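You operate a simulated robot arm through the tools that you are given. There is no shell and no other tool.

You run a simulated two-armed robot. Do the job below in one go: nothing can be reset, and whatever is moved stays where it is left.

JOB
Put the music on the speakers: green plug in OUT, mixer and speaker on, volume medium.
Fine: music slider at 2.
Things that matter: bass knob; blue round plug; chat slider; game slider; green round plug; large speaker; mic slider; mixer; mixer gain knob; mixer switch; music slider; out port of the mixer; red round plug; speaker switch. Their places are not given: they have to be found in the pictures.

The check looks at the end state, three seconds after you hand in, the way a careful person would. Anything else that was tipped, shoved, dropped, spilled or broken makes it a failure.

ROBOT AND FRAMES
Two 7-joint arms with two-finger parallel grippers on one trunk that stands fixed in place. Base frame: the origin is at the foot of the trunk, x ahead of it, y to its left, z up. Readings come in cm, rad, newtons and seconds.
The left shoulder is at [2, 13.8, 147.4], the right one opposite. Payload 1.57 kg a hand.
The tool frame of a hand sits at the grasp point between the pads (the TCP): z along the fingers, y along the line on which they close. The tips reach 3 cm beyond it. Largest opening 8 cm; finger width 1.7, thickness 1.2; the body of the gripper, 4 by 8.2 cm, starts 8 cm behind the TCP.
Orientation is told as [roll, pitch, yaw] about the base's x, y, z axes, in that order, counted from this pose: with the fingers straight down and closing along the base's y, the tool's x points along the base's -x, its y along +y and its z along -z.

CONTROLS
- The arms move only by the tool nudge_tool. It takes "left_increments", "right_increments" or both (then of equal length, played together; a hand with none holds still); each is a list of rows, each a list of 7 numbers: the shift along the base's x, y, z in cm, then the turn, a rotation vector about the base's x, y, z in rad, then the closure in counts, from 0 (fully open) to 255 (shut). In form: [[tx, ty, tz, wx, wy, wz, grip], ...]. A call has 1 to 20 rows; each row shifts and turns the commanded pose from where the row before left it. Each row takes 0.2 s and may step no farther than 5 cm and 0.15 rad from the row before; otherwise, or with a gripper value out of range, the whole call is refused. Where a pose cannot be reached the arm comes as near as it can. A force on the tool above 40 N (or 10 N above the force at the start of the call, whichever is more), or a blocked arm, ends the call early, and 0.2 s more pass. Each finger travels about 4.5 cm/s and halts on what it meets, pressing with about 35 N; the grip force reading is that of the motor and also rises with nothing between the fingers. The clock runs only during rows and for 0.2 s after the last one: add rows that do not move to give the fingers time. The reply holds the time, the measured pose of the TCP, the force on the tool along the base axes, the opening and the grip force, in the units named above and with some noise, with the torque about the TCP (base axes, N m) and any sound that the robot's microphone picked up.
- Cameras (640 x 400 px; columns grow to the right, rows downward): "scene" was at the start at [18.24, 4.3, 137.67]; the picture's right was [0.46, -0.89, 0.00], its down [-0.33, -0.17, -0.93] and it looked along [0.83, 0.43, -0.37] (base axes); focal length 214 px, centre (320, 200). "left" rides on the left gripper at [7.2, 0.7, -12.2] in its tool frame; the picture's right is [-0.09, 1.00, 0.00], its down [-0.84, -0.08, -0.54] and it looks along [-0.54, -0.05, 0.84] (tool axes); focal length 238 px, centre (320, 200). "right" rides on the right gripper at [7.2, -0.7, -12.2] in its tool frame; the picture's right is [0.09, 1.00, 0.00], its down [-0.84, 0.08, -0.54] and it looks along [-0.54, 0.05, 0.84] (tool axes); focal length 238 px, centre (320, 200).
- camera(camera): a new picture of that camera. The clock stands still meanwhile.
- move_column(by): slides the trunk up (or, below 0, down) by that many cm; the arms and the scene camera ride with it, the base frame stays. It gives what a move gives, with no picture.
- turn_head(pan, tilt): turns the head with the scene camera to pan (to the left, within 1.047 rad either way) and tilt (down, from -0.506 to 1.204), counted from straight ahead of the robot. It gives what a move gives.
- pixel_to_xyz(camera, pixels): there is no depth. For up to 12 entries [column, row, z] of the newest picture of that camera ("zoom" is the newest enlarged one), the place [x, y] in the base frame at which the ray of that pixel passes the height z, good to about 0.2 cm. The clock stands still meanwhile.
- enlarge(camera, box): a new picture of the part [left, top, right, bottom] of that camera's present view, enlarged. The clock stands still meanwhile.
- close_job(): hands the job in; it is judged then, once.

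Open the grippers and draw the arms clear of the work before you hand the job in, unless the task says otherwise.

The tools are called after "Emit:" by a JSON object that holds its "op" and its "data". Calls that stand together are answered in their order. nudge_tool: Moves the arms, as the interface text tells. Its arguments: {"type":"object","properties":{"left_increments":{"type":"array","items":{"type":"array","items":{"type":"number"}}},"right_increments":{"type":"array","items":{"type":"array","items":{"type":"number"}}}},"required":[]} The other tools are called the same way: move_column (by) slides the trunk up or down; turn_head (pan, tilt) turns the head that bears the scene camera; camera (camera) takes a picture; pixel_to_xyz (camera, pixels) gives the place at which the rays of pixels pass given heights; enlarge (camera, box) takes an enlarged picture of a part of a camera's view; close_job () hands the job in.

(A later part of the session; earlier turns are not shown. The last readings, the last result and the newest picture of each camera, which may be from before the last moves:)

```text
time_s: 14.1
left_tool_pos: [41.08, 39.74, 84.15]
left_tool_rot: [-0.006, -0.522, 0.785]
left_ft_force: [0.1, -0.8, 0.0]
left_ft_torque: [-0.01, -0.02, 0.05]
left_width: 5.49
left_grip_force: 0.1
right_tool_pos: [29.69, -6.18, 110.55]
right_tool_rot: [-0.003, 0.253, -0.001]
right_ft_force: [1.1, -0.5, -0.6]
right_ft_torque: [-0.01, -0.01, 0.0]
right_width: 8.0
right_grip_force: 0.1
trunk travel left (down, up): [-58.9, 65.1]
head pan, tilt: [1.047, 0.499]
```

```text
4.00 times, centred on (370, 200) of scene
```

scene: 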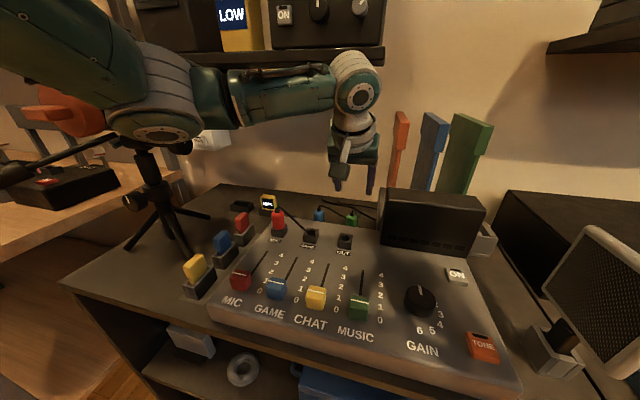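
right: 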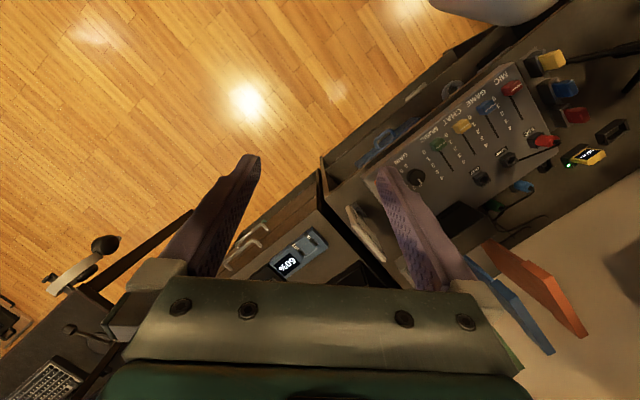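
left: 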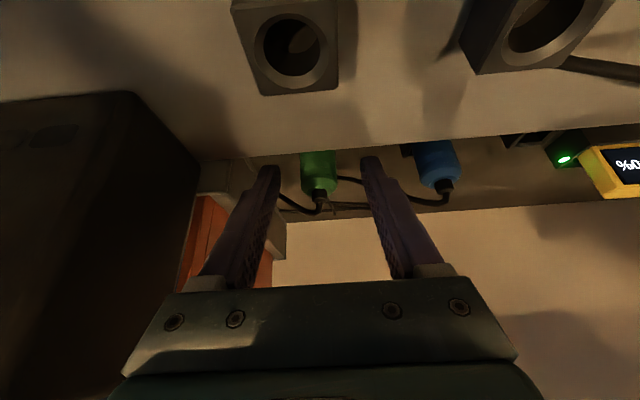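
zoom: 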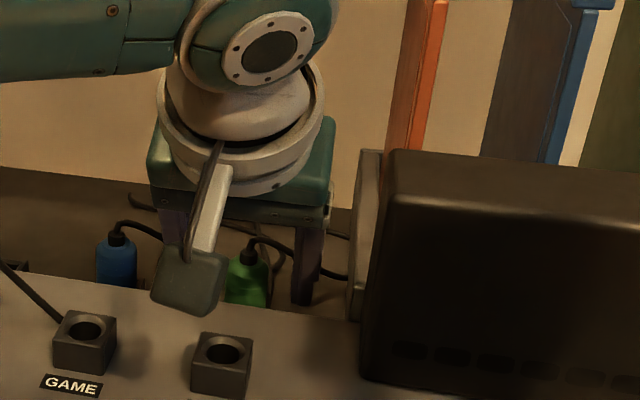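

The fingers straddle the green plug evenly (plug at (319,175), tips at (272,170) and (370,162)). I close the gripper on it.

Emit:
{"op": "nudge_tool", "data": {"left_increments": [[0, 0, 0, 0, 0, 0, 150], [0, 0, 0, 0, 0, 0, 180], [0, 0, 0, 0, 0, 0, 210], [0, 0, 0, 0, 0, 0, 230], [0, 0, 0, 0, 0, 0, 230]]}}

Emit:
{"op": "camera", "data": {"camera": "left"}}

```text
time_s: 15.3
left_tool_pos: [41.11, 39.84, 84.21]
left_tool_rot: [-0.005, -0.521, 0.787]
left_ft_force: [-0.8, 0.0, -1.0]
left_ft_torque: [0.02, -0.01, 0.01]
left_width: 2.27
left_grip_force: 35.1
right_tool_pos: [29.74, -6.04, 110.52]
right_tool_rot: [-0.003, 0.255, -0.001]
right_ft_force: [-0.3, 0.4, 1.0]
right_ft_torque: [-0.03, -0.02, -0.01]
right_width: 8.01
right_grip_force: 0.1
trunk travel left (down, up): [-58.9, 65.1]
head pan, tilt: [1.047, 0.499]
```

```text
taken
```

left: 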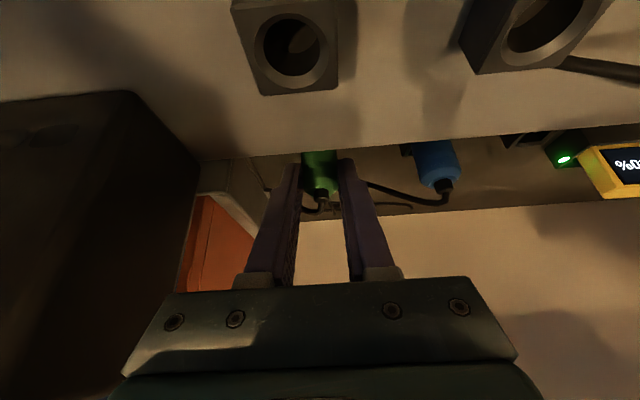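

The grip holds at width 2.27 with 35 N, matching the plug body. I lift it straight up slowly.

Emit:
{"op": "nudge_tool", "data": {"left_increments": [[0, 0, 0.7, 0, 0, 0, 230], [0, 0, 0.7, 0, 0, 0, 230], [0, 0, 1, 0, 0, 0, 230], [0, 0, 1, 0, 0, 0, 230], [0, 0, 1.5, 0, 0, 0, 230], [0, 0, 1.5, 0, 0, 0, 230], [0, 0, 1.5, 0, 0, 0, 230], [0, 0, 0, 0, 0, 0, 230]]}}

Emit:
{"op": "camera", "data": {"camera": "left"}}

Emit:
{"op": "camera", "data": {"camera": "scene"}}

Emit:
{"op": "enlarge", "data": {"camera": "scene", "box": [290, 150, 450, 250]}}

```text
time_s: 17.1
left_tool_pos: [41.07, 39.87, 92.11]
left_tool_rot: [-0.004, -0.52, 0.786]
left_ft_force: [0.2, -0.2, 0.3]
left_ft_torque: [0.01, 0.0, -0.01]
left_width: 2.21
left_grip_force: 34.7
right_tool_pos: [29.68, -6.19, 110.6]
right_tool_rot: [-0.004, 0.254, -0.002]
right_ft_force: [-1.4, 0.7, 0.6]
right_ft_torque: [0.02, 0.0, 0.0]
right_width: 7.98
right_grip_force: 0.1
trunk travel left (down, up): [-58.9, 65.1]
head pan, tilt: [1.047, 0.499]
```

```text
taken
```

left: 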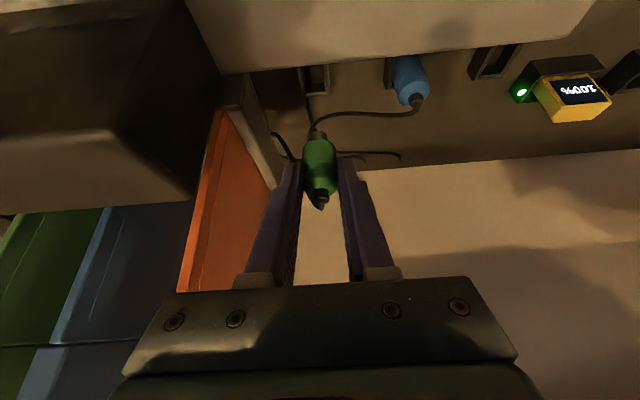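

```text
taken
```

scene: 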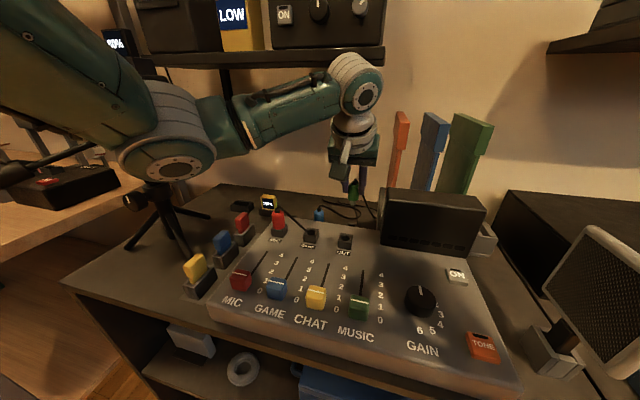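

```text
4.00 times, centred on (370, 200) of scene
```

zoom: 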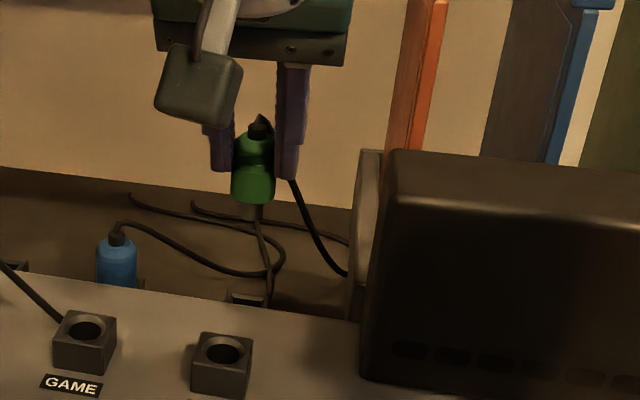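

The plug is out, its pin visible at zoom (250,212). I enlarge to check whether it hangs upright.

Emit:
{"op": "enlarge", "data": {"camera": "scene", "box": [325, 165, 385, 215]}}

Emit:
{"op": "enlarge", "data": {"camera": "left", "box": [270, 100, 370, 220]}}

```text
8.00 times, centred on (355, 190) of scene
```

zoom: 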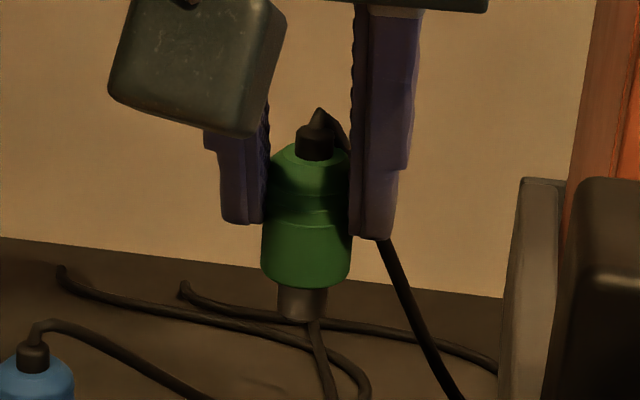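

```text
3.33 times, centred on (320, 160) of left
```

zoom: 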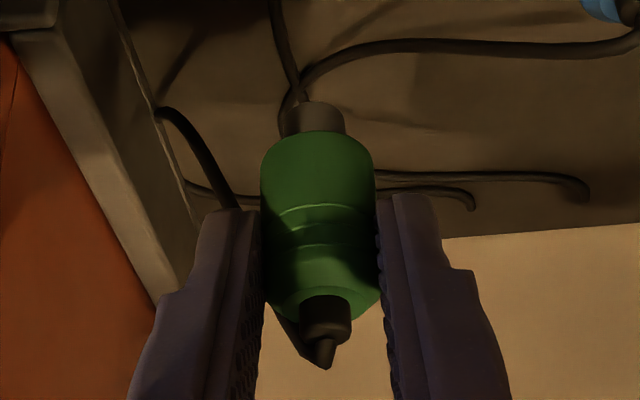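

From the scene view the plug is upright. I check its fore-aft tilt by triangulating the cap (left 321.8,190; scene 354.4,184.4) and pin tip (left 317.6,132; scene 352.5,204.4).

Emit:
{"op": "pixel_to_xyz", "data": {"camera": "left", "pixels": [[321.8, 190, 88], [321.8, 190, 94], [317.6, 132, 84], [317.6, 132, 90]]}}

Emit:
{"op": "pixel_to_xyz", "data": {"camera": "scene", "pixels": [[354.4, 184.4, 88], [354.4, 184.4, 94], [352.5, 204.4, 84], [352.5, 204.4, 90]]}}

```text
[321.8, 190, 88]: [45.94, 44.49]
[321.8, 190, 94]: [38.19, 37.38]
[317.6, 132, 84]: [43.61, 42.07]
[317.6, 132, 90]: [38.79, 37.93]
```

```text
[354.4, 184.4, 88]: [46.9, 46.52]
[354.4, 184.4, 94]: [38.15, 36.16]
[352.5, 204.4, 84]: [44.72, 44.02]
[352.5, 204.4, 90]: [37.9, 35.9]
```

The plug hangs upright with the pin tip near z 87. I carry it back over the OUT port at the same height, TCP to about (34.9,33.6).

Emit:
{"op": "nudge_tool", "data": {"left_increments": [[-1.55, -1.57, 0, 0, 0, 0, 230], [-1.55, -1.57, 0, 0, 0, 0, 230], [-1.55, -1.57, 0, 0, 0, 0, 230], [-1.55, -1.57, 0, 0, 0, 0, 230], [0, 0, 0, 0, 0, 0, 230], [0, 0, 0, 0, 0, 0, 230]]}}

Emit:
{"op": "camera", "data": {"camera": "left"}}

Emit:
{"op": "turn_head", "data": {"pan": 0.9, "tilt": 0.6}}

Emit:
{"op": "camera", "data": {"camera": "scene"}}

Emit:
{"op": "enlarge", "data": {"camera": "scene", "box": [260, 140, 380, 240]}}

Emit:
{"op": "enlarge", "data": {"camera": "left", "box": [250, 60, 390, 220]}}

```text
time_s: 18.5
left_tool_pos: [34.76, 33.57, 92.21]
left_tool_rot: [-0.005, -0.52, 0.786]
left_ft_force: [-0.9, -0.1, 0.2]
left_ft_torque: [0.01, 0.03, 0.01]
left_width: 2.19
left_grip_force: 34.6
right_tool_pos: [29.67, -6.2, 110.56]
right_tool_rot: [-0.003, 0.254, -0.001]
right_ft_force: [-0.4, -0.2, -0.7]
right_ft_torque: [0.03, 0.01, -0.01]
right_width: 8.01
right_grip_force: 0.1
trunk travel left (down, up): [-58.9, 65.1]
head pan, tilt: [1.047, 0.499]
```

```text
taken
```

left: 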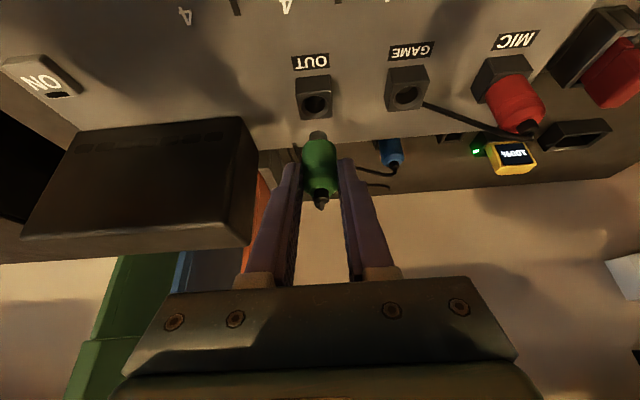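

```text
time_s: 19.2
left_tool_pos: [34.75, 33.56, 92.15]
left_tool_rot: [-0.003, -0.521, 0.784]
left_ft_force: [-0.3, 0.7, -0.2]
left_ft_torque: [0.04, 0.02, -0.02]
left_width: 2.22
left_grip_force: 34.9
right_tool_pos: [29.72, -6.23, 110.56]
right_tool_rot: [-0.004, 0.256, -0.002]
right_ft_force: [0.8, -0.8, -0.2]
right_ft_torque: [-0.01, -0.03, -0.01]
right_width: 8.0
right_grip_force: 0.1
trunk travel left (down, up): [-58.9, 65.1]
head pan, tilt: [0.901, 0.6]
```

```text
taken
```

scene: 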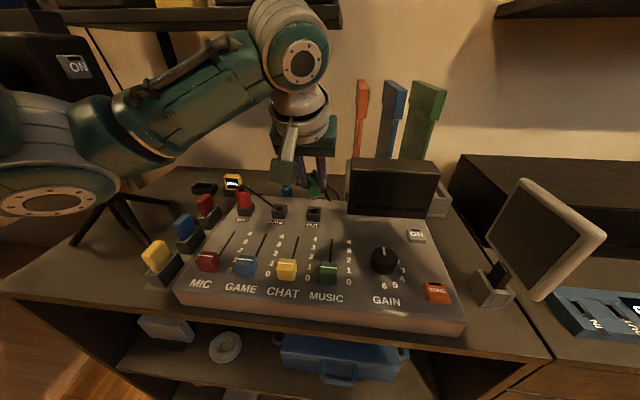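

```text
4.00 times, centred on (320, 190) of scene
```

zoom: 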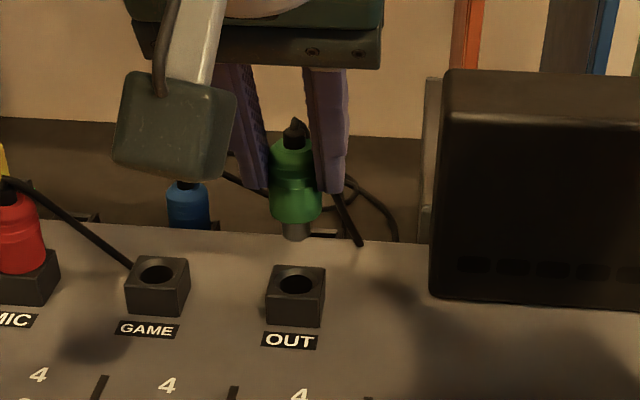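

```text
2.50 times, centred on (320, 140) of left
```

zoom: 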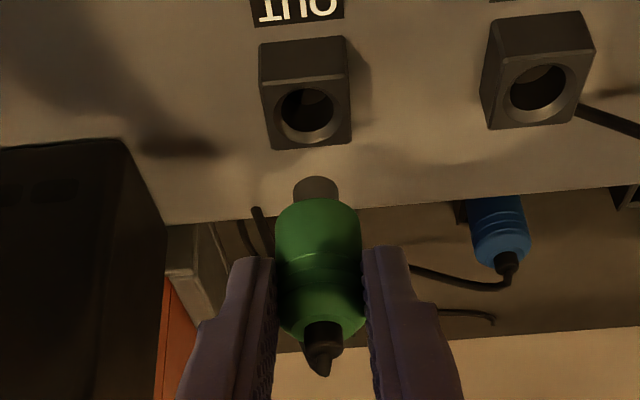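

I compare the pin tip (left 318.4,132.8; scene 314,198.8) with the OUT hole (left 314.4,103.2; scene 314.3,210.5).

Emit:
{"op": "pixel_to_xyz", "data": {"camera": "left", "pixels": [[318.4, 132.8, 86], [318.4, 132.8, 87], [318.4, 132.8, 88], [314.4, 103.2, 84.5], [321, 191, 92], [321, 191, 93]]}}

Emit:
{"op": "pixel_to_xyz", "data": {"camera": "scene", "pixels": [[314, 198.8, 86], [314, 198.8, 87], [314, 198.8, 88], [314.3, 210.5, 84.5], [313, 176, 92], [313, 176, 93]]}}

```text
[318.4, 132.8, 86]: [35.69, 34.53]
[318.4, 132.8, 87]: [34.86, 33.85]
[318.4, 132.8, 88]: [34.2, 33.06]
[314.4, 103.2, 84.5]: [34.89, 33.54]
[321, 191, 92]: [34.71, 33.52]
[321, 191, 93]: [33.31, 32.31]
```

```text
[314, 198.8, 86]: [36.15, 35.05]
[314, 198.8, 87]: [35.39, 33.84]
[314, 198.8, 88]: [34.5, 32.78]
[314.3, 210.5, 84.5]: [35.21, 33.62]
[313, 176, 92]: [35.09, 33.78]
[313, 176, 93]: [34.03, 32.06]
```

The pin is within about 0.2 cm of the hole's axis. I nudge +0.14 in x and lower in small steps until the pin is near the hole top.

Emit:
{"op": "nudge_tool", "data": {"left_increments": [[0.14, 0, -0.6, 0, 0, 0, 230], [0, 0, -0.7, 0, 0, 0, 230], [0, 0, -0.7, 0, 0, 0, 230], [0, 0, 0, 0, 0, 0, 230]]}}

Emit:
{"op": "camera", "data": {"camera": "left"}}

Emit:
{"op": "enlarge", "data": {"camera": "left", "box": [250, 60, 390, 200]}}

Emit:
{"op": "enlarge", "data": {"camera": "scene", "box": [280, 160, 360, 230]}}

```text
time_s: 20.2
left_tool_pos: [35.0, 33.49, 90.17]
left_tool_rot: [-0.005, -0.521, 0.785]
left_ft_force: [-0.2, -0.3, 0.7]
left_ft_torque: [-0.05, -0.06, -0.01]
left_width: 2.21
left_grip_force: 34.7
right_tool_pos: [29.78, -6.05, 110.47]
right_tool_rot: [-0.004, 0.255, -0.002]
right_ft_force: [-0.5, -0.2, 0.3]
right_ft_torque: [-0.02, 0.0, 0.04]
right_width: 8.0
right_grip_force: 0.1
trunk travel left (down, up): [-58.9, 65.1]
head pan, tilt: [0.901, 0.6]
```

```text
taken
```

left: 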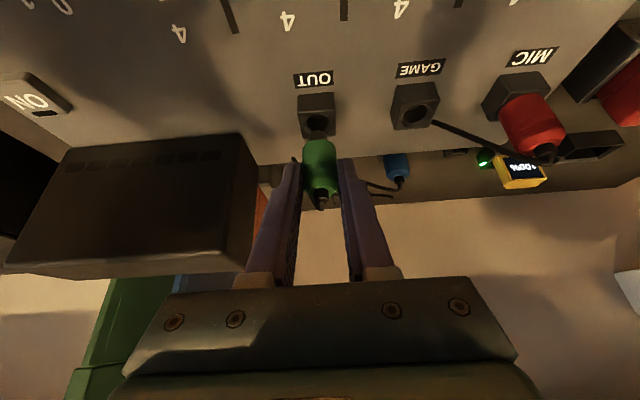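

```text
2.86 times, centred on (320, 130) of left
```

zoom: 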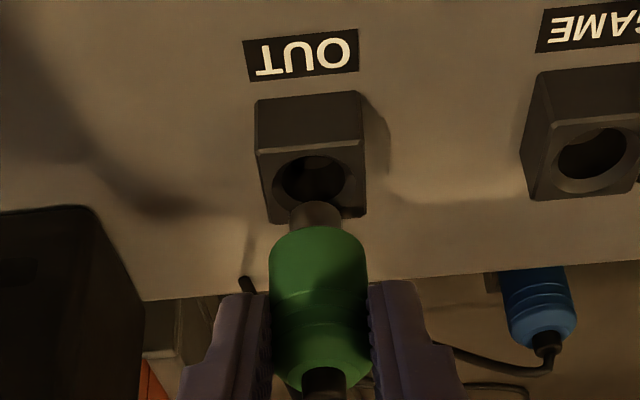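

```text
5.71 times, centred on (320, 195) of scene
```

zoom: 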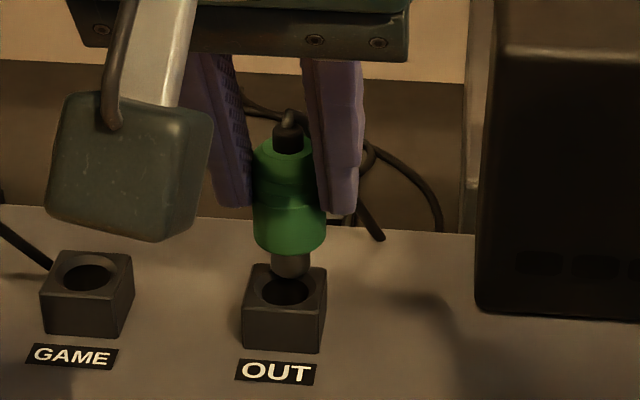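

The pin (zoom 316,206) is right above the hole (315,182) with about 0.6 cm gap and good alignment. I continue down in small steps.

Emit:
{"op": "nudge_tool", "data": {"left_increments": [[0, 0, -0.4, 0, 0, 0, 230], [0, 0, -0.4, 0, 0, 0, 230], [0, 0, -0.3, 0, 0, 0, 230], [0, 0, 0, 0, 0, 0, 230]]}}

Emit:
{"op": "enlarge", "data": {"camera": "left", "box": [250, 60, 390, 200]}}

Emit:
{"op": "enlarge", "data": {"camera": "scene", "box": [280, 160, 360, 230]}}

```text
time_s: 21.2
left_tool_pos: [35.12, 33.68, 89.08]
left_tool_rot: [-0.002, -0.521, 0.784]
left_ft_force: [4.7, 1.4, 4.8]
left_ft_torque: [0.09, -0.3, -0.06]
left_width: 2.22
left_grip_force: 34.6
right_tool_pos: [29.8, -6.15, 110.46]
right_tool_rot: [-0.002, 0.254, 0.0]
right_ft_force: [0.2, 0.4, 0.3]
right_ft_torque: [0.01, 0.02, -0.01]
right_width: 7.99
right_grip_force: 0.1
trunk travel left (down, up): [-58.9, 65.1]
head pan, tilt: [0.901, 0.6]
```

```text
2.86 times, centred on (320, 130) of left
```

zoom: 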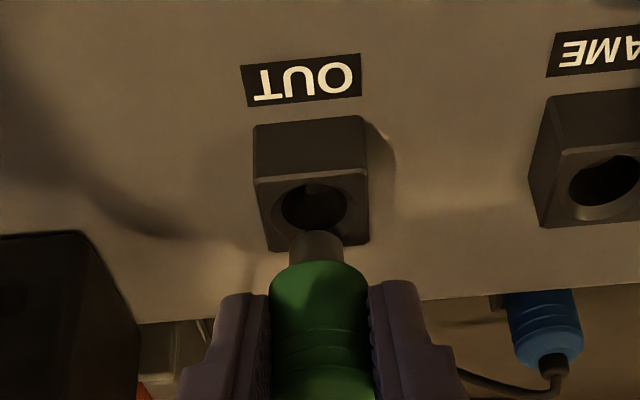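

```text
5.71 times, centred on (320, 195) of scene
```

zoom: 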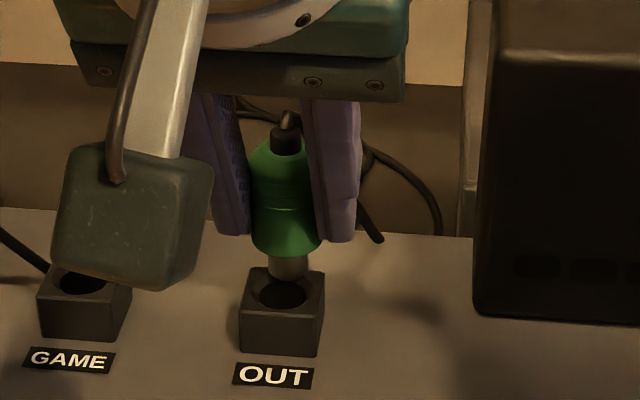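

Light contact (4.8 N up) was felt and the plug shifted 0.2 cm outward, so it is on the rim, not in the hole. I measure the pin's front edge (zoom 316,232) and the hole's front/rear rims at z 84.5.

Emit:
{"op": "pixel_to_xyz", "data": {"camera": "left", "pixels": [[318.6, 141.2, 84.5], [318.6, 141.2, 85], [318, 124, 84.5], [318, 133.5, 84.5]]}}

Emit:
{"op": "camera", "data": {"camera": "left"}}

Emit:
{"op": "enlarge", "data": {"camera": "left", "box": [290, 100, 350, 160]}}

Emit:
{"op": "enlarge", "data": {"camera": "scene", "box": [295, 175, 345, 225]}}

```text
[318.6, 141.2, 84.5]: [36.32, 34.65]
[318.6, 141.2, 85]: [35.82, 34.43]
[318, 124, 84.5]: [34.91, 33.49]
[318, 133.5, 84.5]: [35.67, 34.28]
```

```text
taken
```

left: 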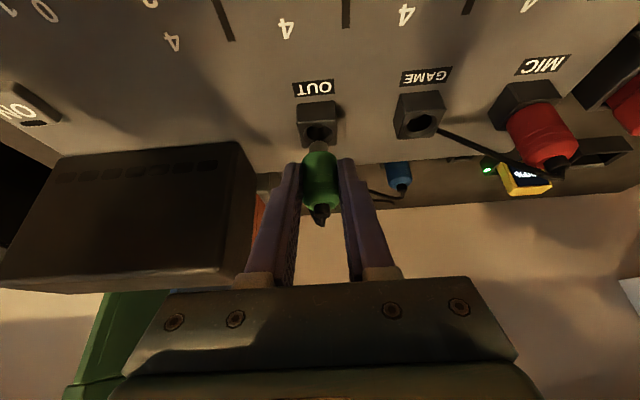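

```text
6.67 times, centred on (320, 130) of left
```

zoom: 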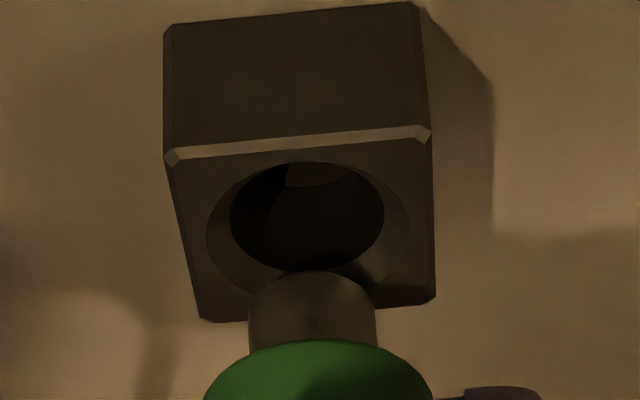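

```text
8.00 times, centred on (320, 200) of scene
```

zoom: 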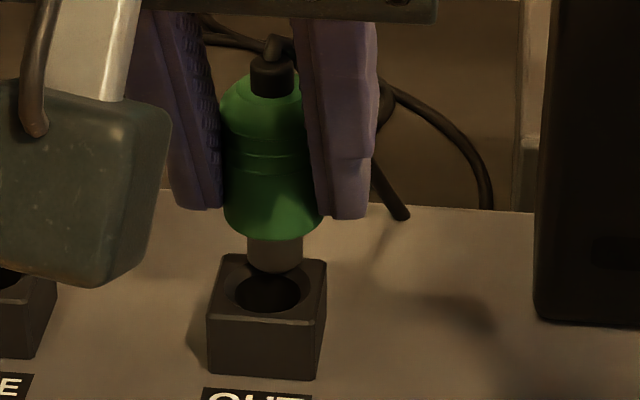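

The last query used the older left picture, so I redo it with this fresh one: pin front edge (318.8,140.8), hole centre (318.1,132.6), cube top corners.

Emit:
{"op": "pixel_to_xyz", "data": {"camera": "left", "pixels": [[318.8, 140.8, 84.5], [318.8, 140.8, 85], [318.05, 132.55, 84.5], [298, 123.5, 84.5], [336, 120, 84.5], [337, 145.2, 84.5], [302.5, 147.8, 84.5]]}}

Emit:
{"op": "pixel_to_xyz", "data": {"camera": "zoom", "pixels": [[275, 270, 84.5], [275, 270, 85], [270, 290, 84.5], [326, 264, 84.5], [220, 255, 84.5], [207, 315, 84.5], [320, 325, 84.5]]}}

```text
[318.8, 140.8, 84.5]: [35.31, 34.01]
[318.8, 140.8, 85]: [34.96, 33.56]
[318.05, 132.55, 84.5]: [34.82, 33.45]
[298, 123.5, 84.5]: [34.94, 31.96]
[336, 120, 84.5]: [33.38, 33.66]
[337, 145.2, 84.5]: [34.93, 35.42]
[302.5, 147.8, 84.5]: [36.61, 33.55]
```

```text
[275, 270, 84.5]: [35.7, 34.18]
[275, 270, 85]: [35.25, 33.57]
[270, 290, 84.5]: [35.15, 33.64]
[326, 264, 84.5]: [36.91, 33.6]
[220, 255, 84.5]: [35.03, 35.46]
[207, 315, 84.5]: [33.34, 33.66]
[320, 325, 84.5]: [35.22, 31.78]
```

The socket hasn't moved, but the pin sits behind the hole: the plug seems tilted in the grasp by around 0.2 rad. I raise it clear, and use the right hand's camera for a view from another side.

Emit:
{"op": "nudge_tool", "data": {"left_increments": [[0, 0, 0.8, 0, 0, 0, 230], [0, 0, 0.8, 0, 0, 0, 230], [0, 0, 0, 0, 0, 0, 230]], "right_increments": [[0, 0, 0, 0, 0, 0.14, 0], [0, 0, 0, 0, 0, 0.14, 0], [0, 0, 0, 0, 0, 0.14, 0]]}}

Emit:
{"op": "camera", "data": {"camera": "right"}}

Emit:
{"op": "camera", "data": {"camera": "scene"}}

```text
time_s: 22.0
left_tool_pos: [34.92, 33.66, 90.6]
left_tool_rot: [-0.004, -0.52, 0.784]
left_ft_force: [0.1, -0.4, -0.5]
left_ft_torque: [0.02, 0.02, -0.01]
left_width: 2.22
left_grip_force: 34.6
right_tool_pos: [29.55, -6.52, 109.73]
right_tool_rot: [0.01, 0.286, 0.405]
right_ft_force: [0.8, 0.3, -0.1]
right_ft_torque: [0.01, -0.01, 0.0]
right_width: 7.99
right_grip_force: 0.1
trunk travel left (down, up): [-58.9, 65.1]
head pan, tilt: [0.901, 0.6]
```

```text
taken
```

right: 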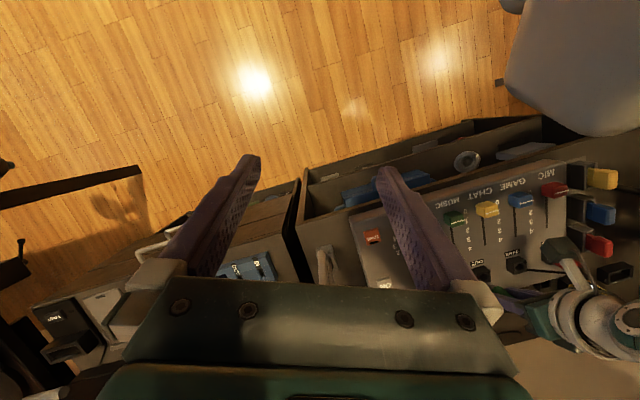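

```text
taken
```

scene: 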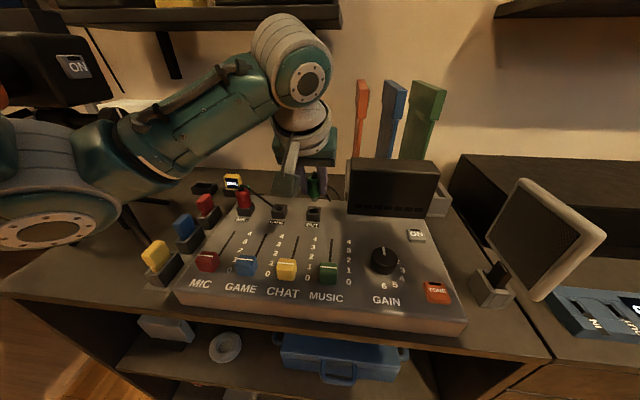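

The OUT port appears at (481,272), with the plug hidden behind the right gripper. I yaw and tilt the right hand forward so that its camera looks flatter toward the plug.

Emit:
{"op": "nudge_tool", "data": {"right_increments": [[0, 0, 0, 0, 0, 0.14, 0], [0, 0, 0, 0, 0, 0.14, 0], [0, 0, 0, 0.09, -0.107, 0, 0], [0, 0, 0, 0.09, -0.107, 0, 0], [0, 0, 0, 0.09, -0.107, 0, 0], [0, 0, 0, 0.09, -0.107, 0, 0]]}}

Emit:
{"op": "camera", "data": {"camera": "right"}}

```text
time_s: 23.6
left_tool_pos: [35.1, 33.72, 90.58]
left_tool_rot: [-0.002, -0.52, 0.782]
left_ft_force: [0.3, -0.1, -0.1]
left_ft_torque: [-0.05, 0.02, 0.03]
left_width: 2.24
left_grip_force: 35.2
right_tool_pos: [28.52, -7.31, 106.48]
right_tool_rot: [-0.024, -0.159, 0.702]
right_ft_force: [0.2, -0.1, 0.5]
right_ft_torque: [-0.02, -0.03, 0.0]
right_width: 8.01
right_grip_force: 0.0
trunk travel left (down, up): [-58.9, 65.1]
head pan, tilt: [0.901, 0.6]
stopped in row 6 (right hand): the arm was blocked; the commanded pose is now the measured one
```

```text
taken
```

right: 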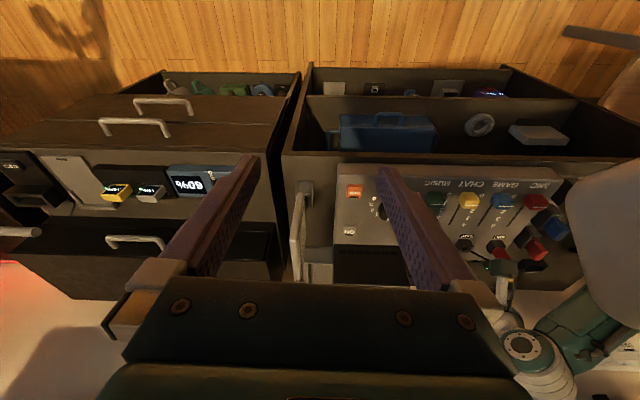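

OUT is at (465,243) now, still at the edge. I move the right hand a bit forward, yaw it further left and tilt more.

Emit:
{"op": "nudge_tool", "data": {"right_increments": [[1.5, -1, 0, 0, 0, 0.13, 0], [1.5, -1, 0, 0, 0, 0.13, 0], [1.5, -1, 0, 0, 0, 0.13, 0], [1, -0.5, 0, 0.117, -0.06, 0, 0], [1, -0.5, 0, 0.117, -0.06, 0, 0], [0, 0, 0, 0, 0, 0, 0]]}}

Emit:
{"op": "camera", "data": {"camera": "right"}}

```text
time_s: 25.2
left_tool_pos: [35.05, 33.57, 90.58]
left_tool_rot: [-0.003, -0.52, 0.783]
left_ft_force: [0.3, -0.4, -1.1]
left_ft_torque: [-0.06, 0.01, 0.02]
left_width: 2.21
left_grip_force: 34.8
right_tool_pos: [32.28, -13.45, 105.73]
right_tool_rot: [-0.007, -0.264, 1.039]
right_ft_force: [0.3, 0.5, -0.1]
right_ft_torque: [-0.04, 0.03, -0.01]
right_width: 7.99
right_grip_force: 0.0
right hand out of reach, approached as far as the arm can: row 4, 5
trunk travel left (down, up): [-58.9, 65.1]
head pan, tilt: [0.901, 0.6]
stopped in row 6 (right hand): the arm was blocked; the commanded pose is now the measured one
```

```text
taken
```

right: 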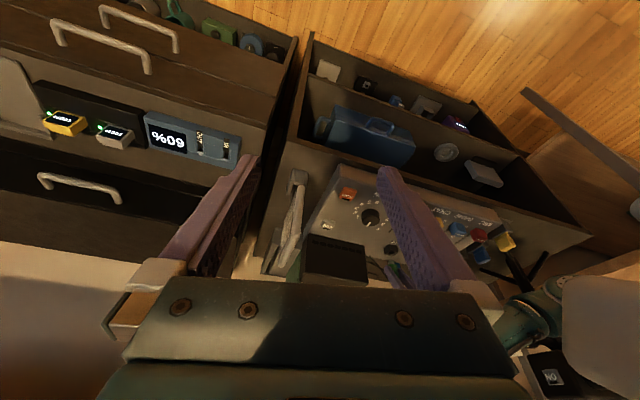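

OUT is now visible at (390,248), between the right fingers. I enlarge there to look for the plug.

Emit:
{"op": "enlarge", "data": {"camera": "right", "box": [340, 200, 440, 300]}}

```text
4.00 times, centred on (390, 250) of right
```

zoom: 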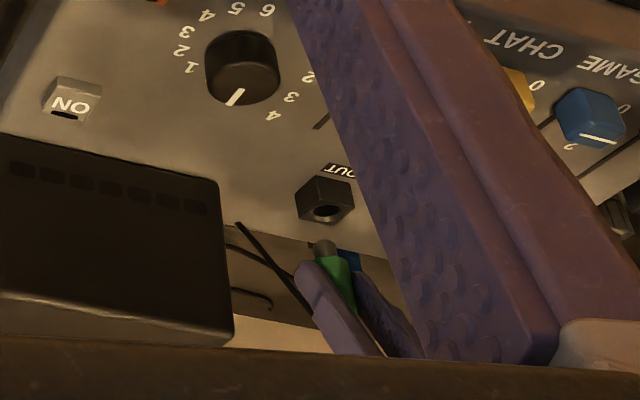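

The right camera now sees the pin tip at zoom (325,246) and OUT hole at (325,210). I take a fresh left view for triangulating.

Emit:
{"op": "camera", "data": {"camera": "left"}}

Emit:
{"op": "pixel_to_xyz", "data": {"camera": "zoom", "pixels": [[325, 244, 84], [325, 244, 86], [325, 244, 88], [326, 210, 84.5], [328, 256, 84], [328, 256, 88]]}}

Emit:
{"op": "enlarge", "data": {"camera": "left", "box": [280, 80, 360, 220]}}

```text
taken
```

left: 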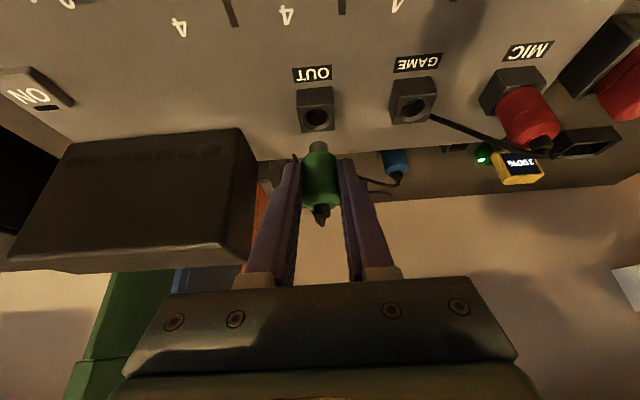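

```text
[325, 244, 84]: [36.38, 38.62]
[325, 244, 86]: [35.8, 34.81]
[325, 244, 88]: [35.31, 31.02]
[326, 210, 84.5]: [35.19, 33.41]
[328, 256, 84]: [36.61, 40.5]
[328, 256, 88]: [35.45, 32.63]
```

```text
2.86 times, centred on (320, 150) of left
```

zoom: 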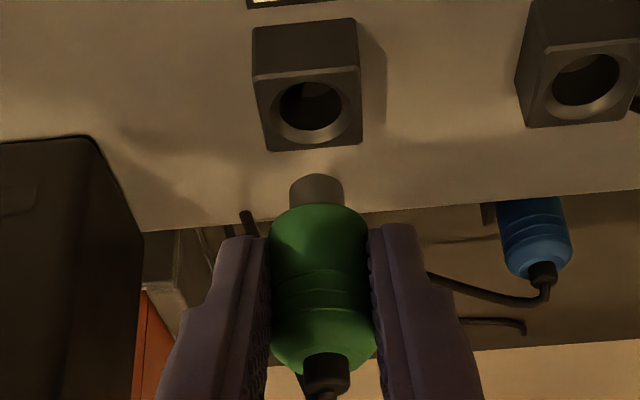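

The plug slid up about 0.9 cm in the grasp at contact, staying otherwise similar. I triangulate pin tip and cap with the left view.

Emit:
{"op": "pixel_to_xyz", "data": {"camera": "left", "pixels": [[319, 141.3, 84], [319, 141.3, 86], [319, 141.3, 88], [318.5, 147, 86], [318.5, 147, 88], [316.5, 117, 84.5], [322, 204, 92], [322, 204, 94]]}}

Emit:
{"op": "enlarge", "data": {"camera": "right", "box": [370, 235, 420, 285]}}

```text
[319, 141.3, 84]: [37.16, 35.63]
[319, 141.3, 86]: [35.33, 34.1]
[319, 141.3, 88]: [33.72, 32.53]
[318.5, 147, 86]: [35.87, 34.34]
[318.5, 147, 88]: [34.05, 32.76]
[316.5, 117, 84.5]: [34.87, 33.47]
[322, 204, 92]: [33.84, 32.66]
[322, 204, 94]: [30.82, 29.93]
```

```text
8.00 times, centred on (395, 260) of right
```

zoom: 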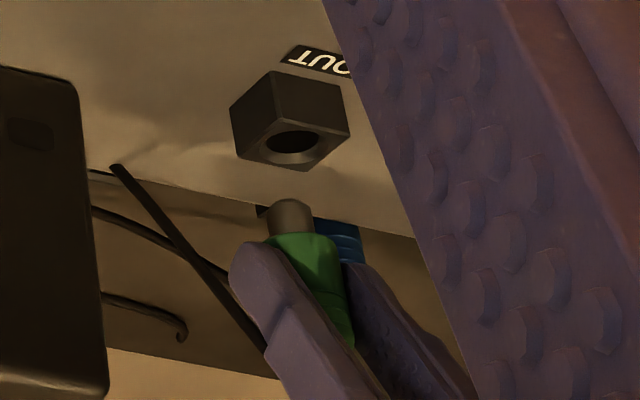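

Combining views, the pin tip is 1.06 cm too far back and the plug leans about 0.22 rad with the fingers. I reduce the hand's tilt by 0.22 rad about the mixer's cross axis, which should bring the plug upright and the pin over the hole.

Emit:
{"op": "nudge_tool", "data": {"left_increments": [[0, 0, 0.2, -0.078, 0.078, 0, 230], [0.05, -0.05, 0.2, -0.078, 0.078, 0, 230], [0, 0, 0, 0, 0, 0, 230], [0, 0, 0, 0, 0, 0, 230]]}}

Emit:
{"op": "camera", "data": {"camera": "left"}}

Emit:
{"op": "enlarge", "data": {"camera": "left", "box": [280, 80, 360, 220]}}

Emit:
{"op": "enlarge", "data": {"camera": "right", "box": [370, 235, 420, 285]}}

Emit:
{"op": "enlarge", "data": {"camera": "scene", "box": [280, 160, 360, 230]}}

```text
time_s: 26.2
left_tool_pos: [34.99, 33.46, 91.01]
left_tool_rot: [-0.003, -0.303, 0.786]
left_ft_force: [0.6, 0.9, 1.1]
left_ft_torque: [0.02, 0.0, -0.01]
left_width: 2.2
left_grip_force: 35.0
right_tool_pos: [32.32, -13.37, 105.72]
right_tool_rot: [-0.007, -0.263, 1.038]
right_ft_force: [0.1, -0.3, 0.4]
right_ft_torque: [-0.02, -0.01, -0.02]
right_width: 7.99
right_grip_force: 0.0
trunk travel left (down, up): [-58.9, 65.1]
head pan, tilt: [0.901, 0.6]
```

```text
taken
```

left: 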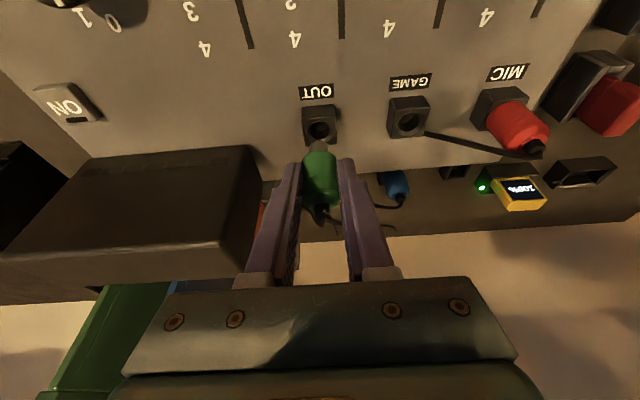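

```text
2.86 times, centred on (320, 150) of left
```

zoom: 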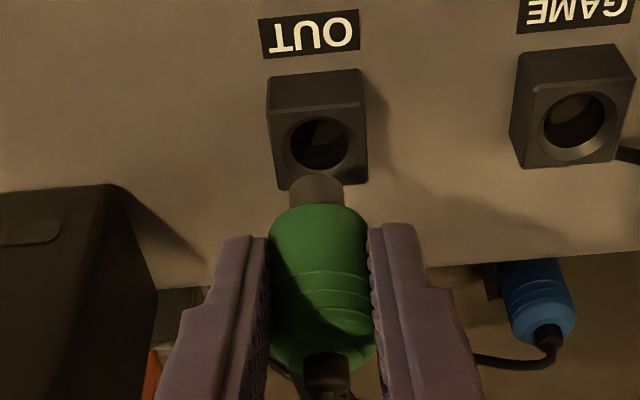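

```text
8.00 times, centred on (395, 260) of right
```

zoom: 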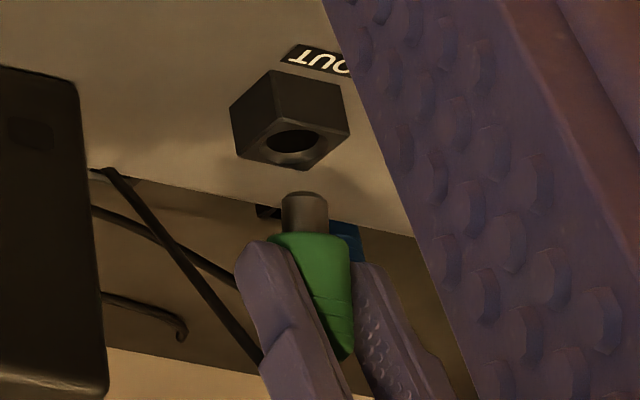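

```text
5.71 times, centred on (320, 195) of scene
```

zoom: 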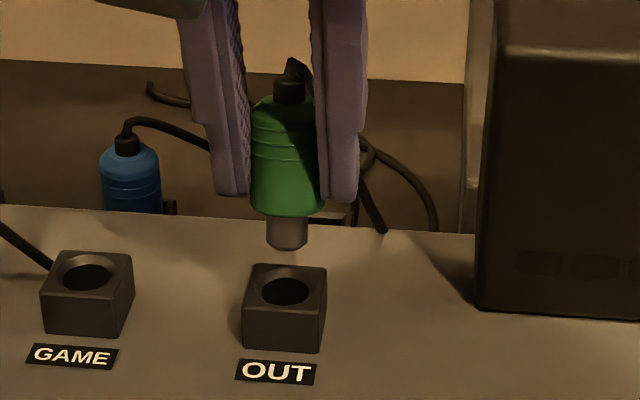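

In the scene view the pin is now nicely above the OUT hole, but the tilt may be over-corrected. I take stronger enlargements to measure the plug's axis.

Emit:
{"op": "enlarge", "data": {"camera": "right", "box": [376, 240, 412, 284]}}

Emit:
{"op": "enlarge", "data": {"camera": "scene", "box": [295, 165, 345, 225]}}

Emit:
{"op": "enlarge", "data": {"camera": "scene", "box": [220, 165, 270, 225]}}

```text
9.09 times, centred on (394, 262) of right
```

zoom: 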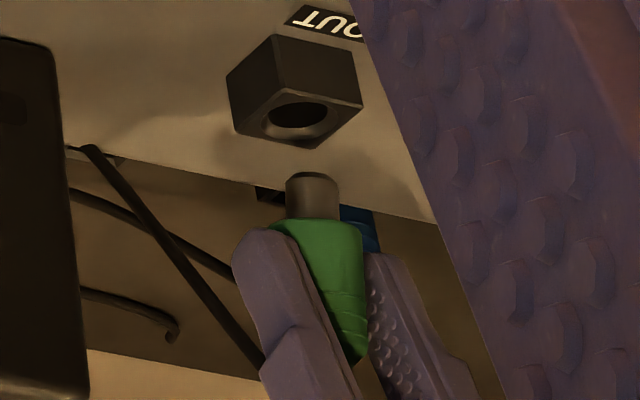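

```text
6.67 times, centred on (320, 195) of scene
```

zoom: 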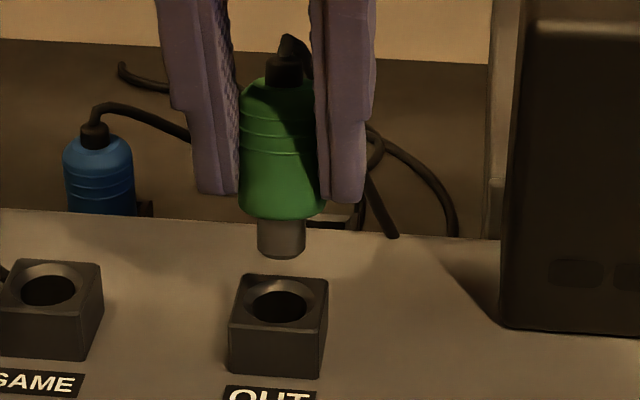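

```text
6.67 times, centred on (245, 195) of scene
```

zoom: 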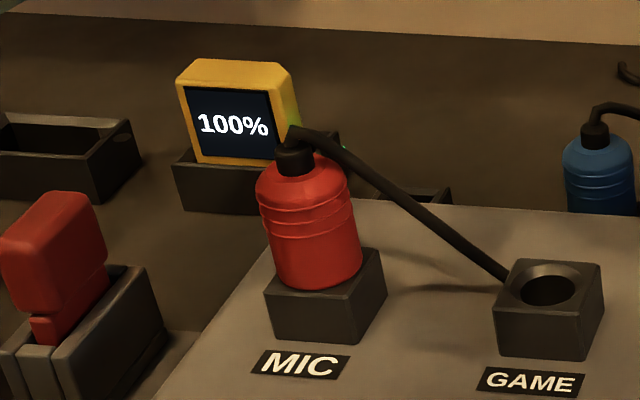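

I triangulate the pin tip's near edge now with right (393.1,259), scene (314.2,203.5) and left (318.6,141.6), and OUT's rim as control.

Emit:
{"op": "pixel_to_xyz", "data": {"camera": "right", "pixels": [[393.1, 259, 85], [393.1, 259, 86], [393.1, 259, 87], [391.5, 252.5, 84.5]]}}

Emit:
{"op": "pixel_to_xyz", "data": {"camera": "scene", "pixels": [[314.2, 203.5, 85], [314.2, 203.5, 86], [314.2, 203.5, 87], [313.9, 210.7, 84.5]]}}

Emit:
{"op": "pixel_to_xyz", "data": {"camera": "left", "pixels": [[318.6, 141.6, 85], [318.6, 141.6, 86], [318.6, 141.6, 87], [320, 128.8, 84.5]]}}

```text
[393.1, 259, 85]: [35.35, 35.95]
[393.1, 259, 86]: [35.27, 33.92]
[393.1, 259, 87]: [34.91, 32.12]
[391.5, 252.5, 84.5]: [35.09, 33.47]
```

```text
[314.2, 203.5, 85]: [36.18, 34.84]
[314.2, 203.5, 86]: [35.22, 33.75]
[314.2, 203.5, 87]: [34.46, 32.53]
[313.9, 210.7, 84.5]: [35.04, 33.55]
```

```text
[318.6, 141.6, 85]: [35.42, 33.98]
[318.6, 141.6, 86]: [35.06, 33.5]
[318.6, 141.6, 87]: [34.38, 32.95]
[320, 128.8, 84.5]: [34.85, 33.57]
```

All three views agree: pin tip centre (35.25,33.71,86.4), hole centre about (35.02,33.58). I now triangulate the cap base (left 322.4,203.3; scene 314.6,177.7) to get the plug's lean.

Emit:
{"op": "pixel_to_xyz", "data": {"camera": "left", "pixels": [[322.4, 203.3, 91], [322.4, 203.3, 92], [322.4, 203.3, 93]]}}

Emit:
{"op": "pixel_to_xyz", "data": {"camera": "scene", "pixels": [[314.6, 177.7, 91], [314.6, 177.7, 92], [314.6, 177.7, 93]]}}

```text
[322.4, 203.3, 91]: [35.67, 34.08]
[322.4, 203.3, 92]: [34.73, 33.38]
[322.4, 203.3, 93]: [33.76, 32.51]
```

```text
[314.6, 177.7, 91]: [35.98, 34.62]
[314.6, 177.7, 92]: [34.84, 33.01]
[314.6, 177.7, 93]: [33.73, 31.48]
```

The plug's remaining lean is about −0.05 to −0.15 rad. I tilt the hand back by 0.09 and shift (−0.55,−0.46) to put the pin over the hole, then re-measure.

Emit:
{"op": "nudge_tool", "data": {"left_increments": [[-0.28, -0.23, 0, 0.032, -0.032, 0, 230], [-0.27, -0.23, 0, 0.032, -0.032, 0, 230], [0, 0, 0, 0, 0, 0, 230], [0, 0, 0, 0, 0, 0, 230]]}}

Emit:
{"op": "camera", "data": {"camera": "left"}}

Emit:
{"op": "enlarge", "data": {"camera": "left", "box": [280, 80, 360, 220]}}

Emit:
{"op": "enlarge", "data": {"camera": "right", "box": [376, 240, 412, 284]}}

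Emit:
{"op": "enlarge", "data": {"camera": "scene", "box": [295, 165, 345, 225]}}

```text
time_s: 27.2
left_tool_pos: [34.5, 33.11, 90.97]
left_tool_rot: [-0.004, -0.389, 0.786]
left_ft_force: [0.1, 0.3, -1.6]
left_ft_torque: [0.0, 0.0, 0.0]
left_width: 2.22
left_grip_force: 35.0
right_tool_pos: [32.46, -13.48, 105.77]
right_tool_rot: [-0.007, -0.265, 1.038]
right_ft_force: [-0.4, 0.5, -1.1]
right_ft_torque: [0.02, 0.0, -0.01]
right_width: 8.02
right_grip_force: 0.1
trunk travel left (down, up): [-58.9, 65.1]
head pan, tilt: [0.901, 0.6]
```

```text
taken
```

left: 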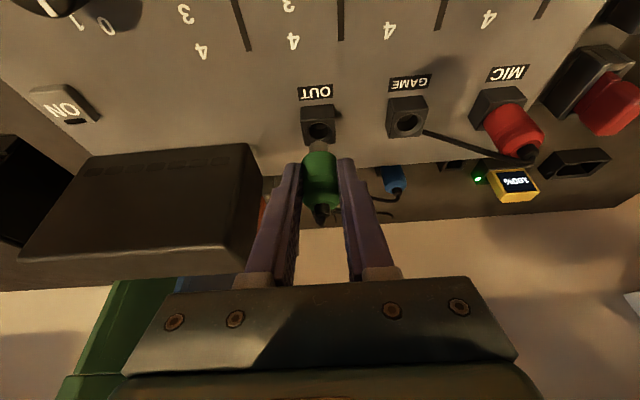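

```text
2.86 times, centred on (320, 150) of left
```

zoom: 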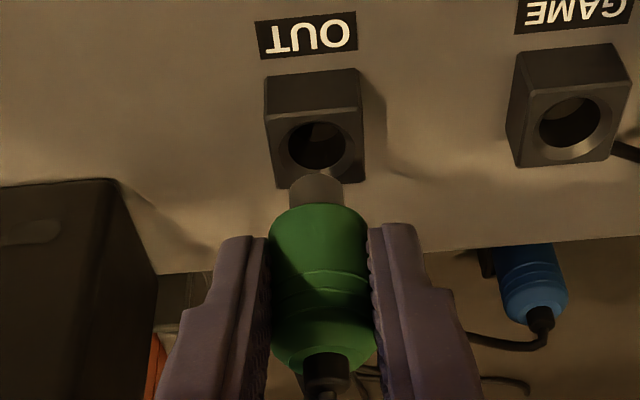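

```text
9.09 times, centred on (394, 262) of right
```

zoom: 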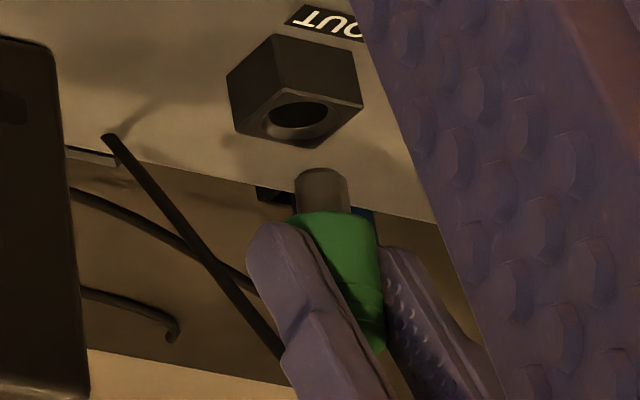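

```text
6.67 times, centred on (320, 195) of scene
```

zoom: 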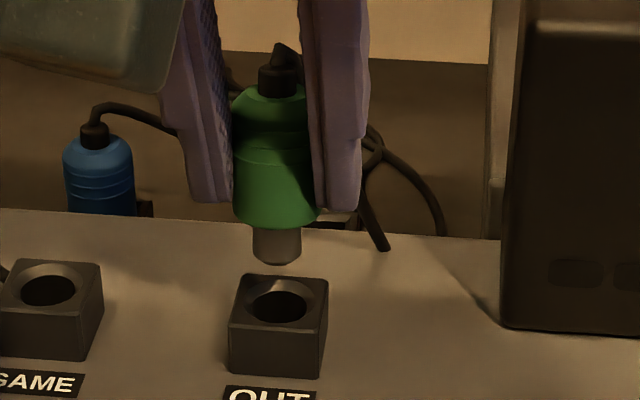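

The plug looks near upright now. I re-triangulate the pin tip's near edge: right (394.1,258.5), scene (313.4,204.7), left (318.6,140.9), with the hole centre in each.

Emit:
{"op": "pixel_to_xyz", "data": {"camera": "right", "pixels": [[394.1, 258.5, 85], [394.1, 258.5, 86], [394.1, 258.5, 87], [391.6, 252.7, 84.5]]}}

Emit:
{"op": "pixel_to_xyz", "data": {"camera": "scene", "pixels": [[313.4, 204.7, 85], [313.4, 204.7, 86], [313.4, 204.7, 87], [313.9, 210.7, 84.5]]}}

Emit:
{"op": "pixel_to_xyz", "data": {"camera": "left", "pixels": [[318.6, 140.9, 85], [318.6, 140.9, 86], [318.6, 140.9, 87], [319, 131, 84.5]]}}

```text
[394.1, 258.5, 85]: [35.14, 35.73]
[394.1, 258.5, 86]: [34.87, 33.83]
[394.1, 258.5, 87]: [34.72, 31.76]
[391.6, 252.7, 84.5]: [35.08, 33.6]
```

```text
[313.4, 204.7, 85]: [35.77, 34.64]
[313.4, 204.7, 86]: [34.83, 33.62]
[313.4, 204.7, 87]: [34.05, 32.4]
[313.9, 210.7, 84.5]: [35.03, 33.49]
```

```text
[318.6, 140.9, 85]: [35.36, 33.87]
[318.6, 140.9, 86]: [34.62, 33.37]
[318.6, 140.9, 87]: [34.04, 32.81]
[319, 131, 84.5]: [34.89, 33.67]
```

Pin centre is (34.83,33.6) against hole (35.02,33.58). I add a 0.03 rad tilt and a 0.15 cm shift along the mixer's right, then lower to just above the hole.

Emit:
{"op": "nudge_tool", "data": {"left_increments": [[0.11, -0.11, -0.5, 0.02, -0.02, 0, 230], [0, 0, -0.5, 0, 0, 0, 230], [0, 0, -0.3, 0, 0, 0, 230], [0, 0, 0, 0, 0, 0, 230]]}}

Emit:
{"op": "enlarge", "data": {"camera": "right", "box": [376, 240, 412, 284]}}

Emit:
{"op": "enlarge", "data": {"camera": "scene", "box": [295, 165, 345, 225]}}

Emit:
{"op": "camera", "data": {"camera": "left"}}

Emit:
{"op": "enlarge", "data": {"camera": "left", "box": [290, 100, 350, 180]}}

```text
time_s: 28.2
left_tool_pos: [34.61, 32.95, 89.7]
left_tool_rot: [-0.005, -0.42, 0.788]
left_ft_force: [0.3, 0.7, -0.4]
left_ft_torque: [0.0, 0.02, 0.01]
left_width: 2.22
left_grip_force: 35.5
right_tool_pos: [32.23, -13.47, 105.76]
right_tool_rot: [-0.007, -0.263, 1.04]
right_ft_force: [-1.1, 1.0, 0.2]
right_ft_torque: [0.0, 0.0, 0.01]
right_width: 8.0
right_grip_force: 0.0
trunk travel left (down, up): [-58.9, 65.1]
head pan, tilt: [0.901, 0.6]
```

```text
9.09 times, centred on (394, 262) of right
```

zoom: 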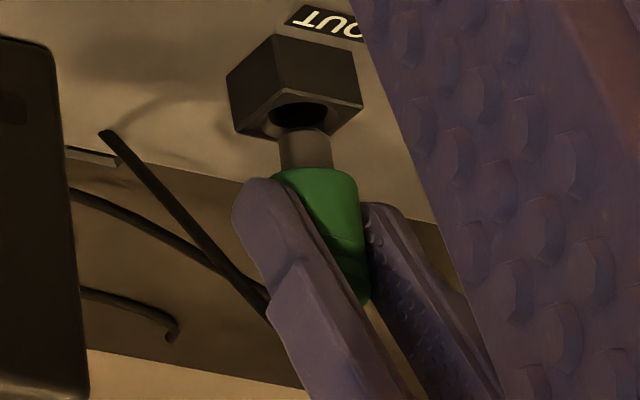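

```text
6.67 times, centred on (320, 195) of scene
```

zoom: 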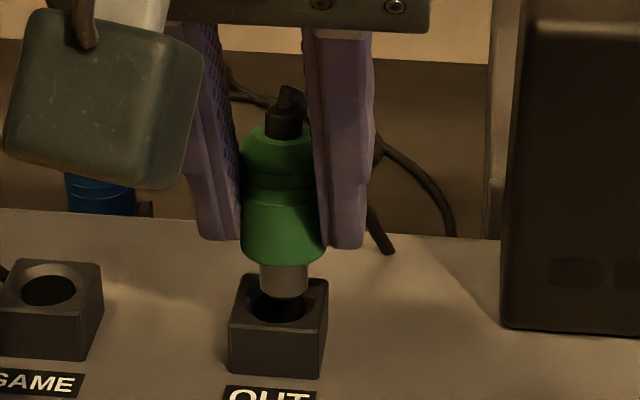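

```text
taken
```

left: 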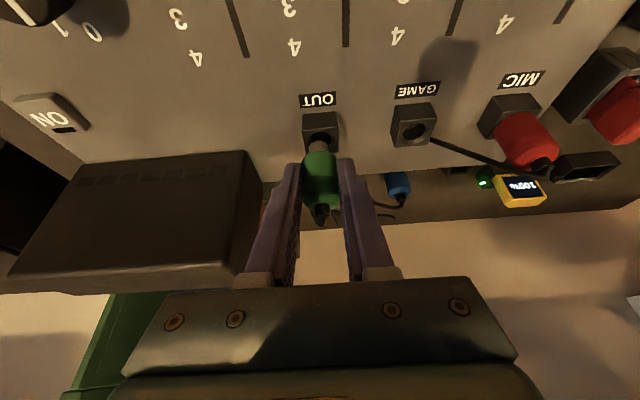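

```text
5.00 times, centred on (320, 140) of left
```

zoom: 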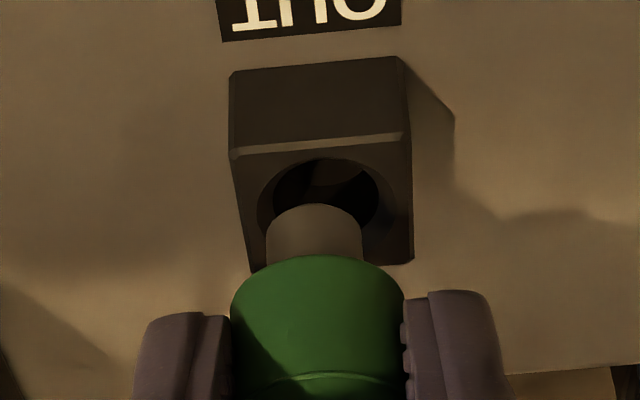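

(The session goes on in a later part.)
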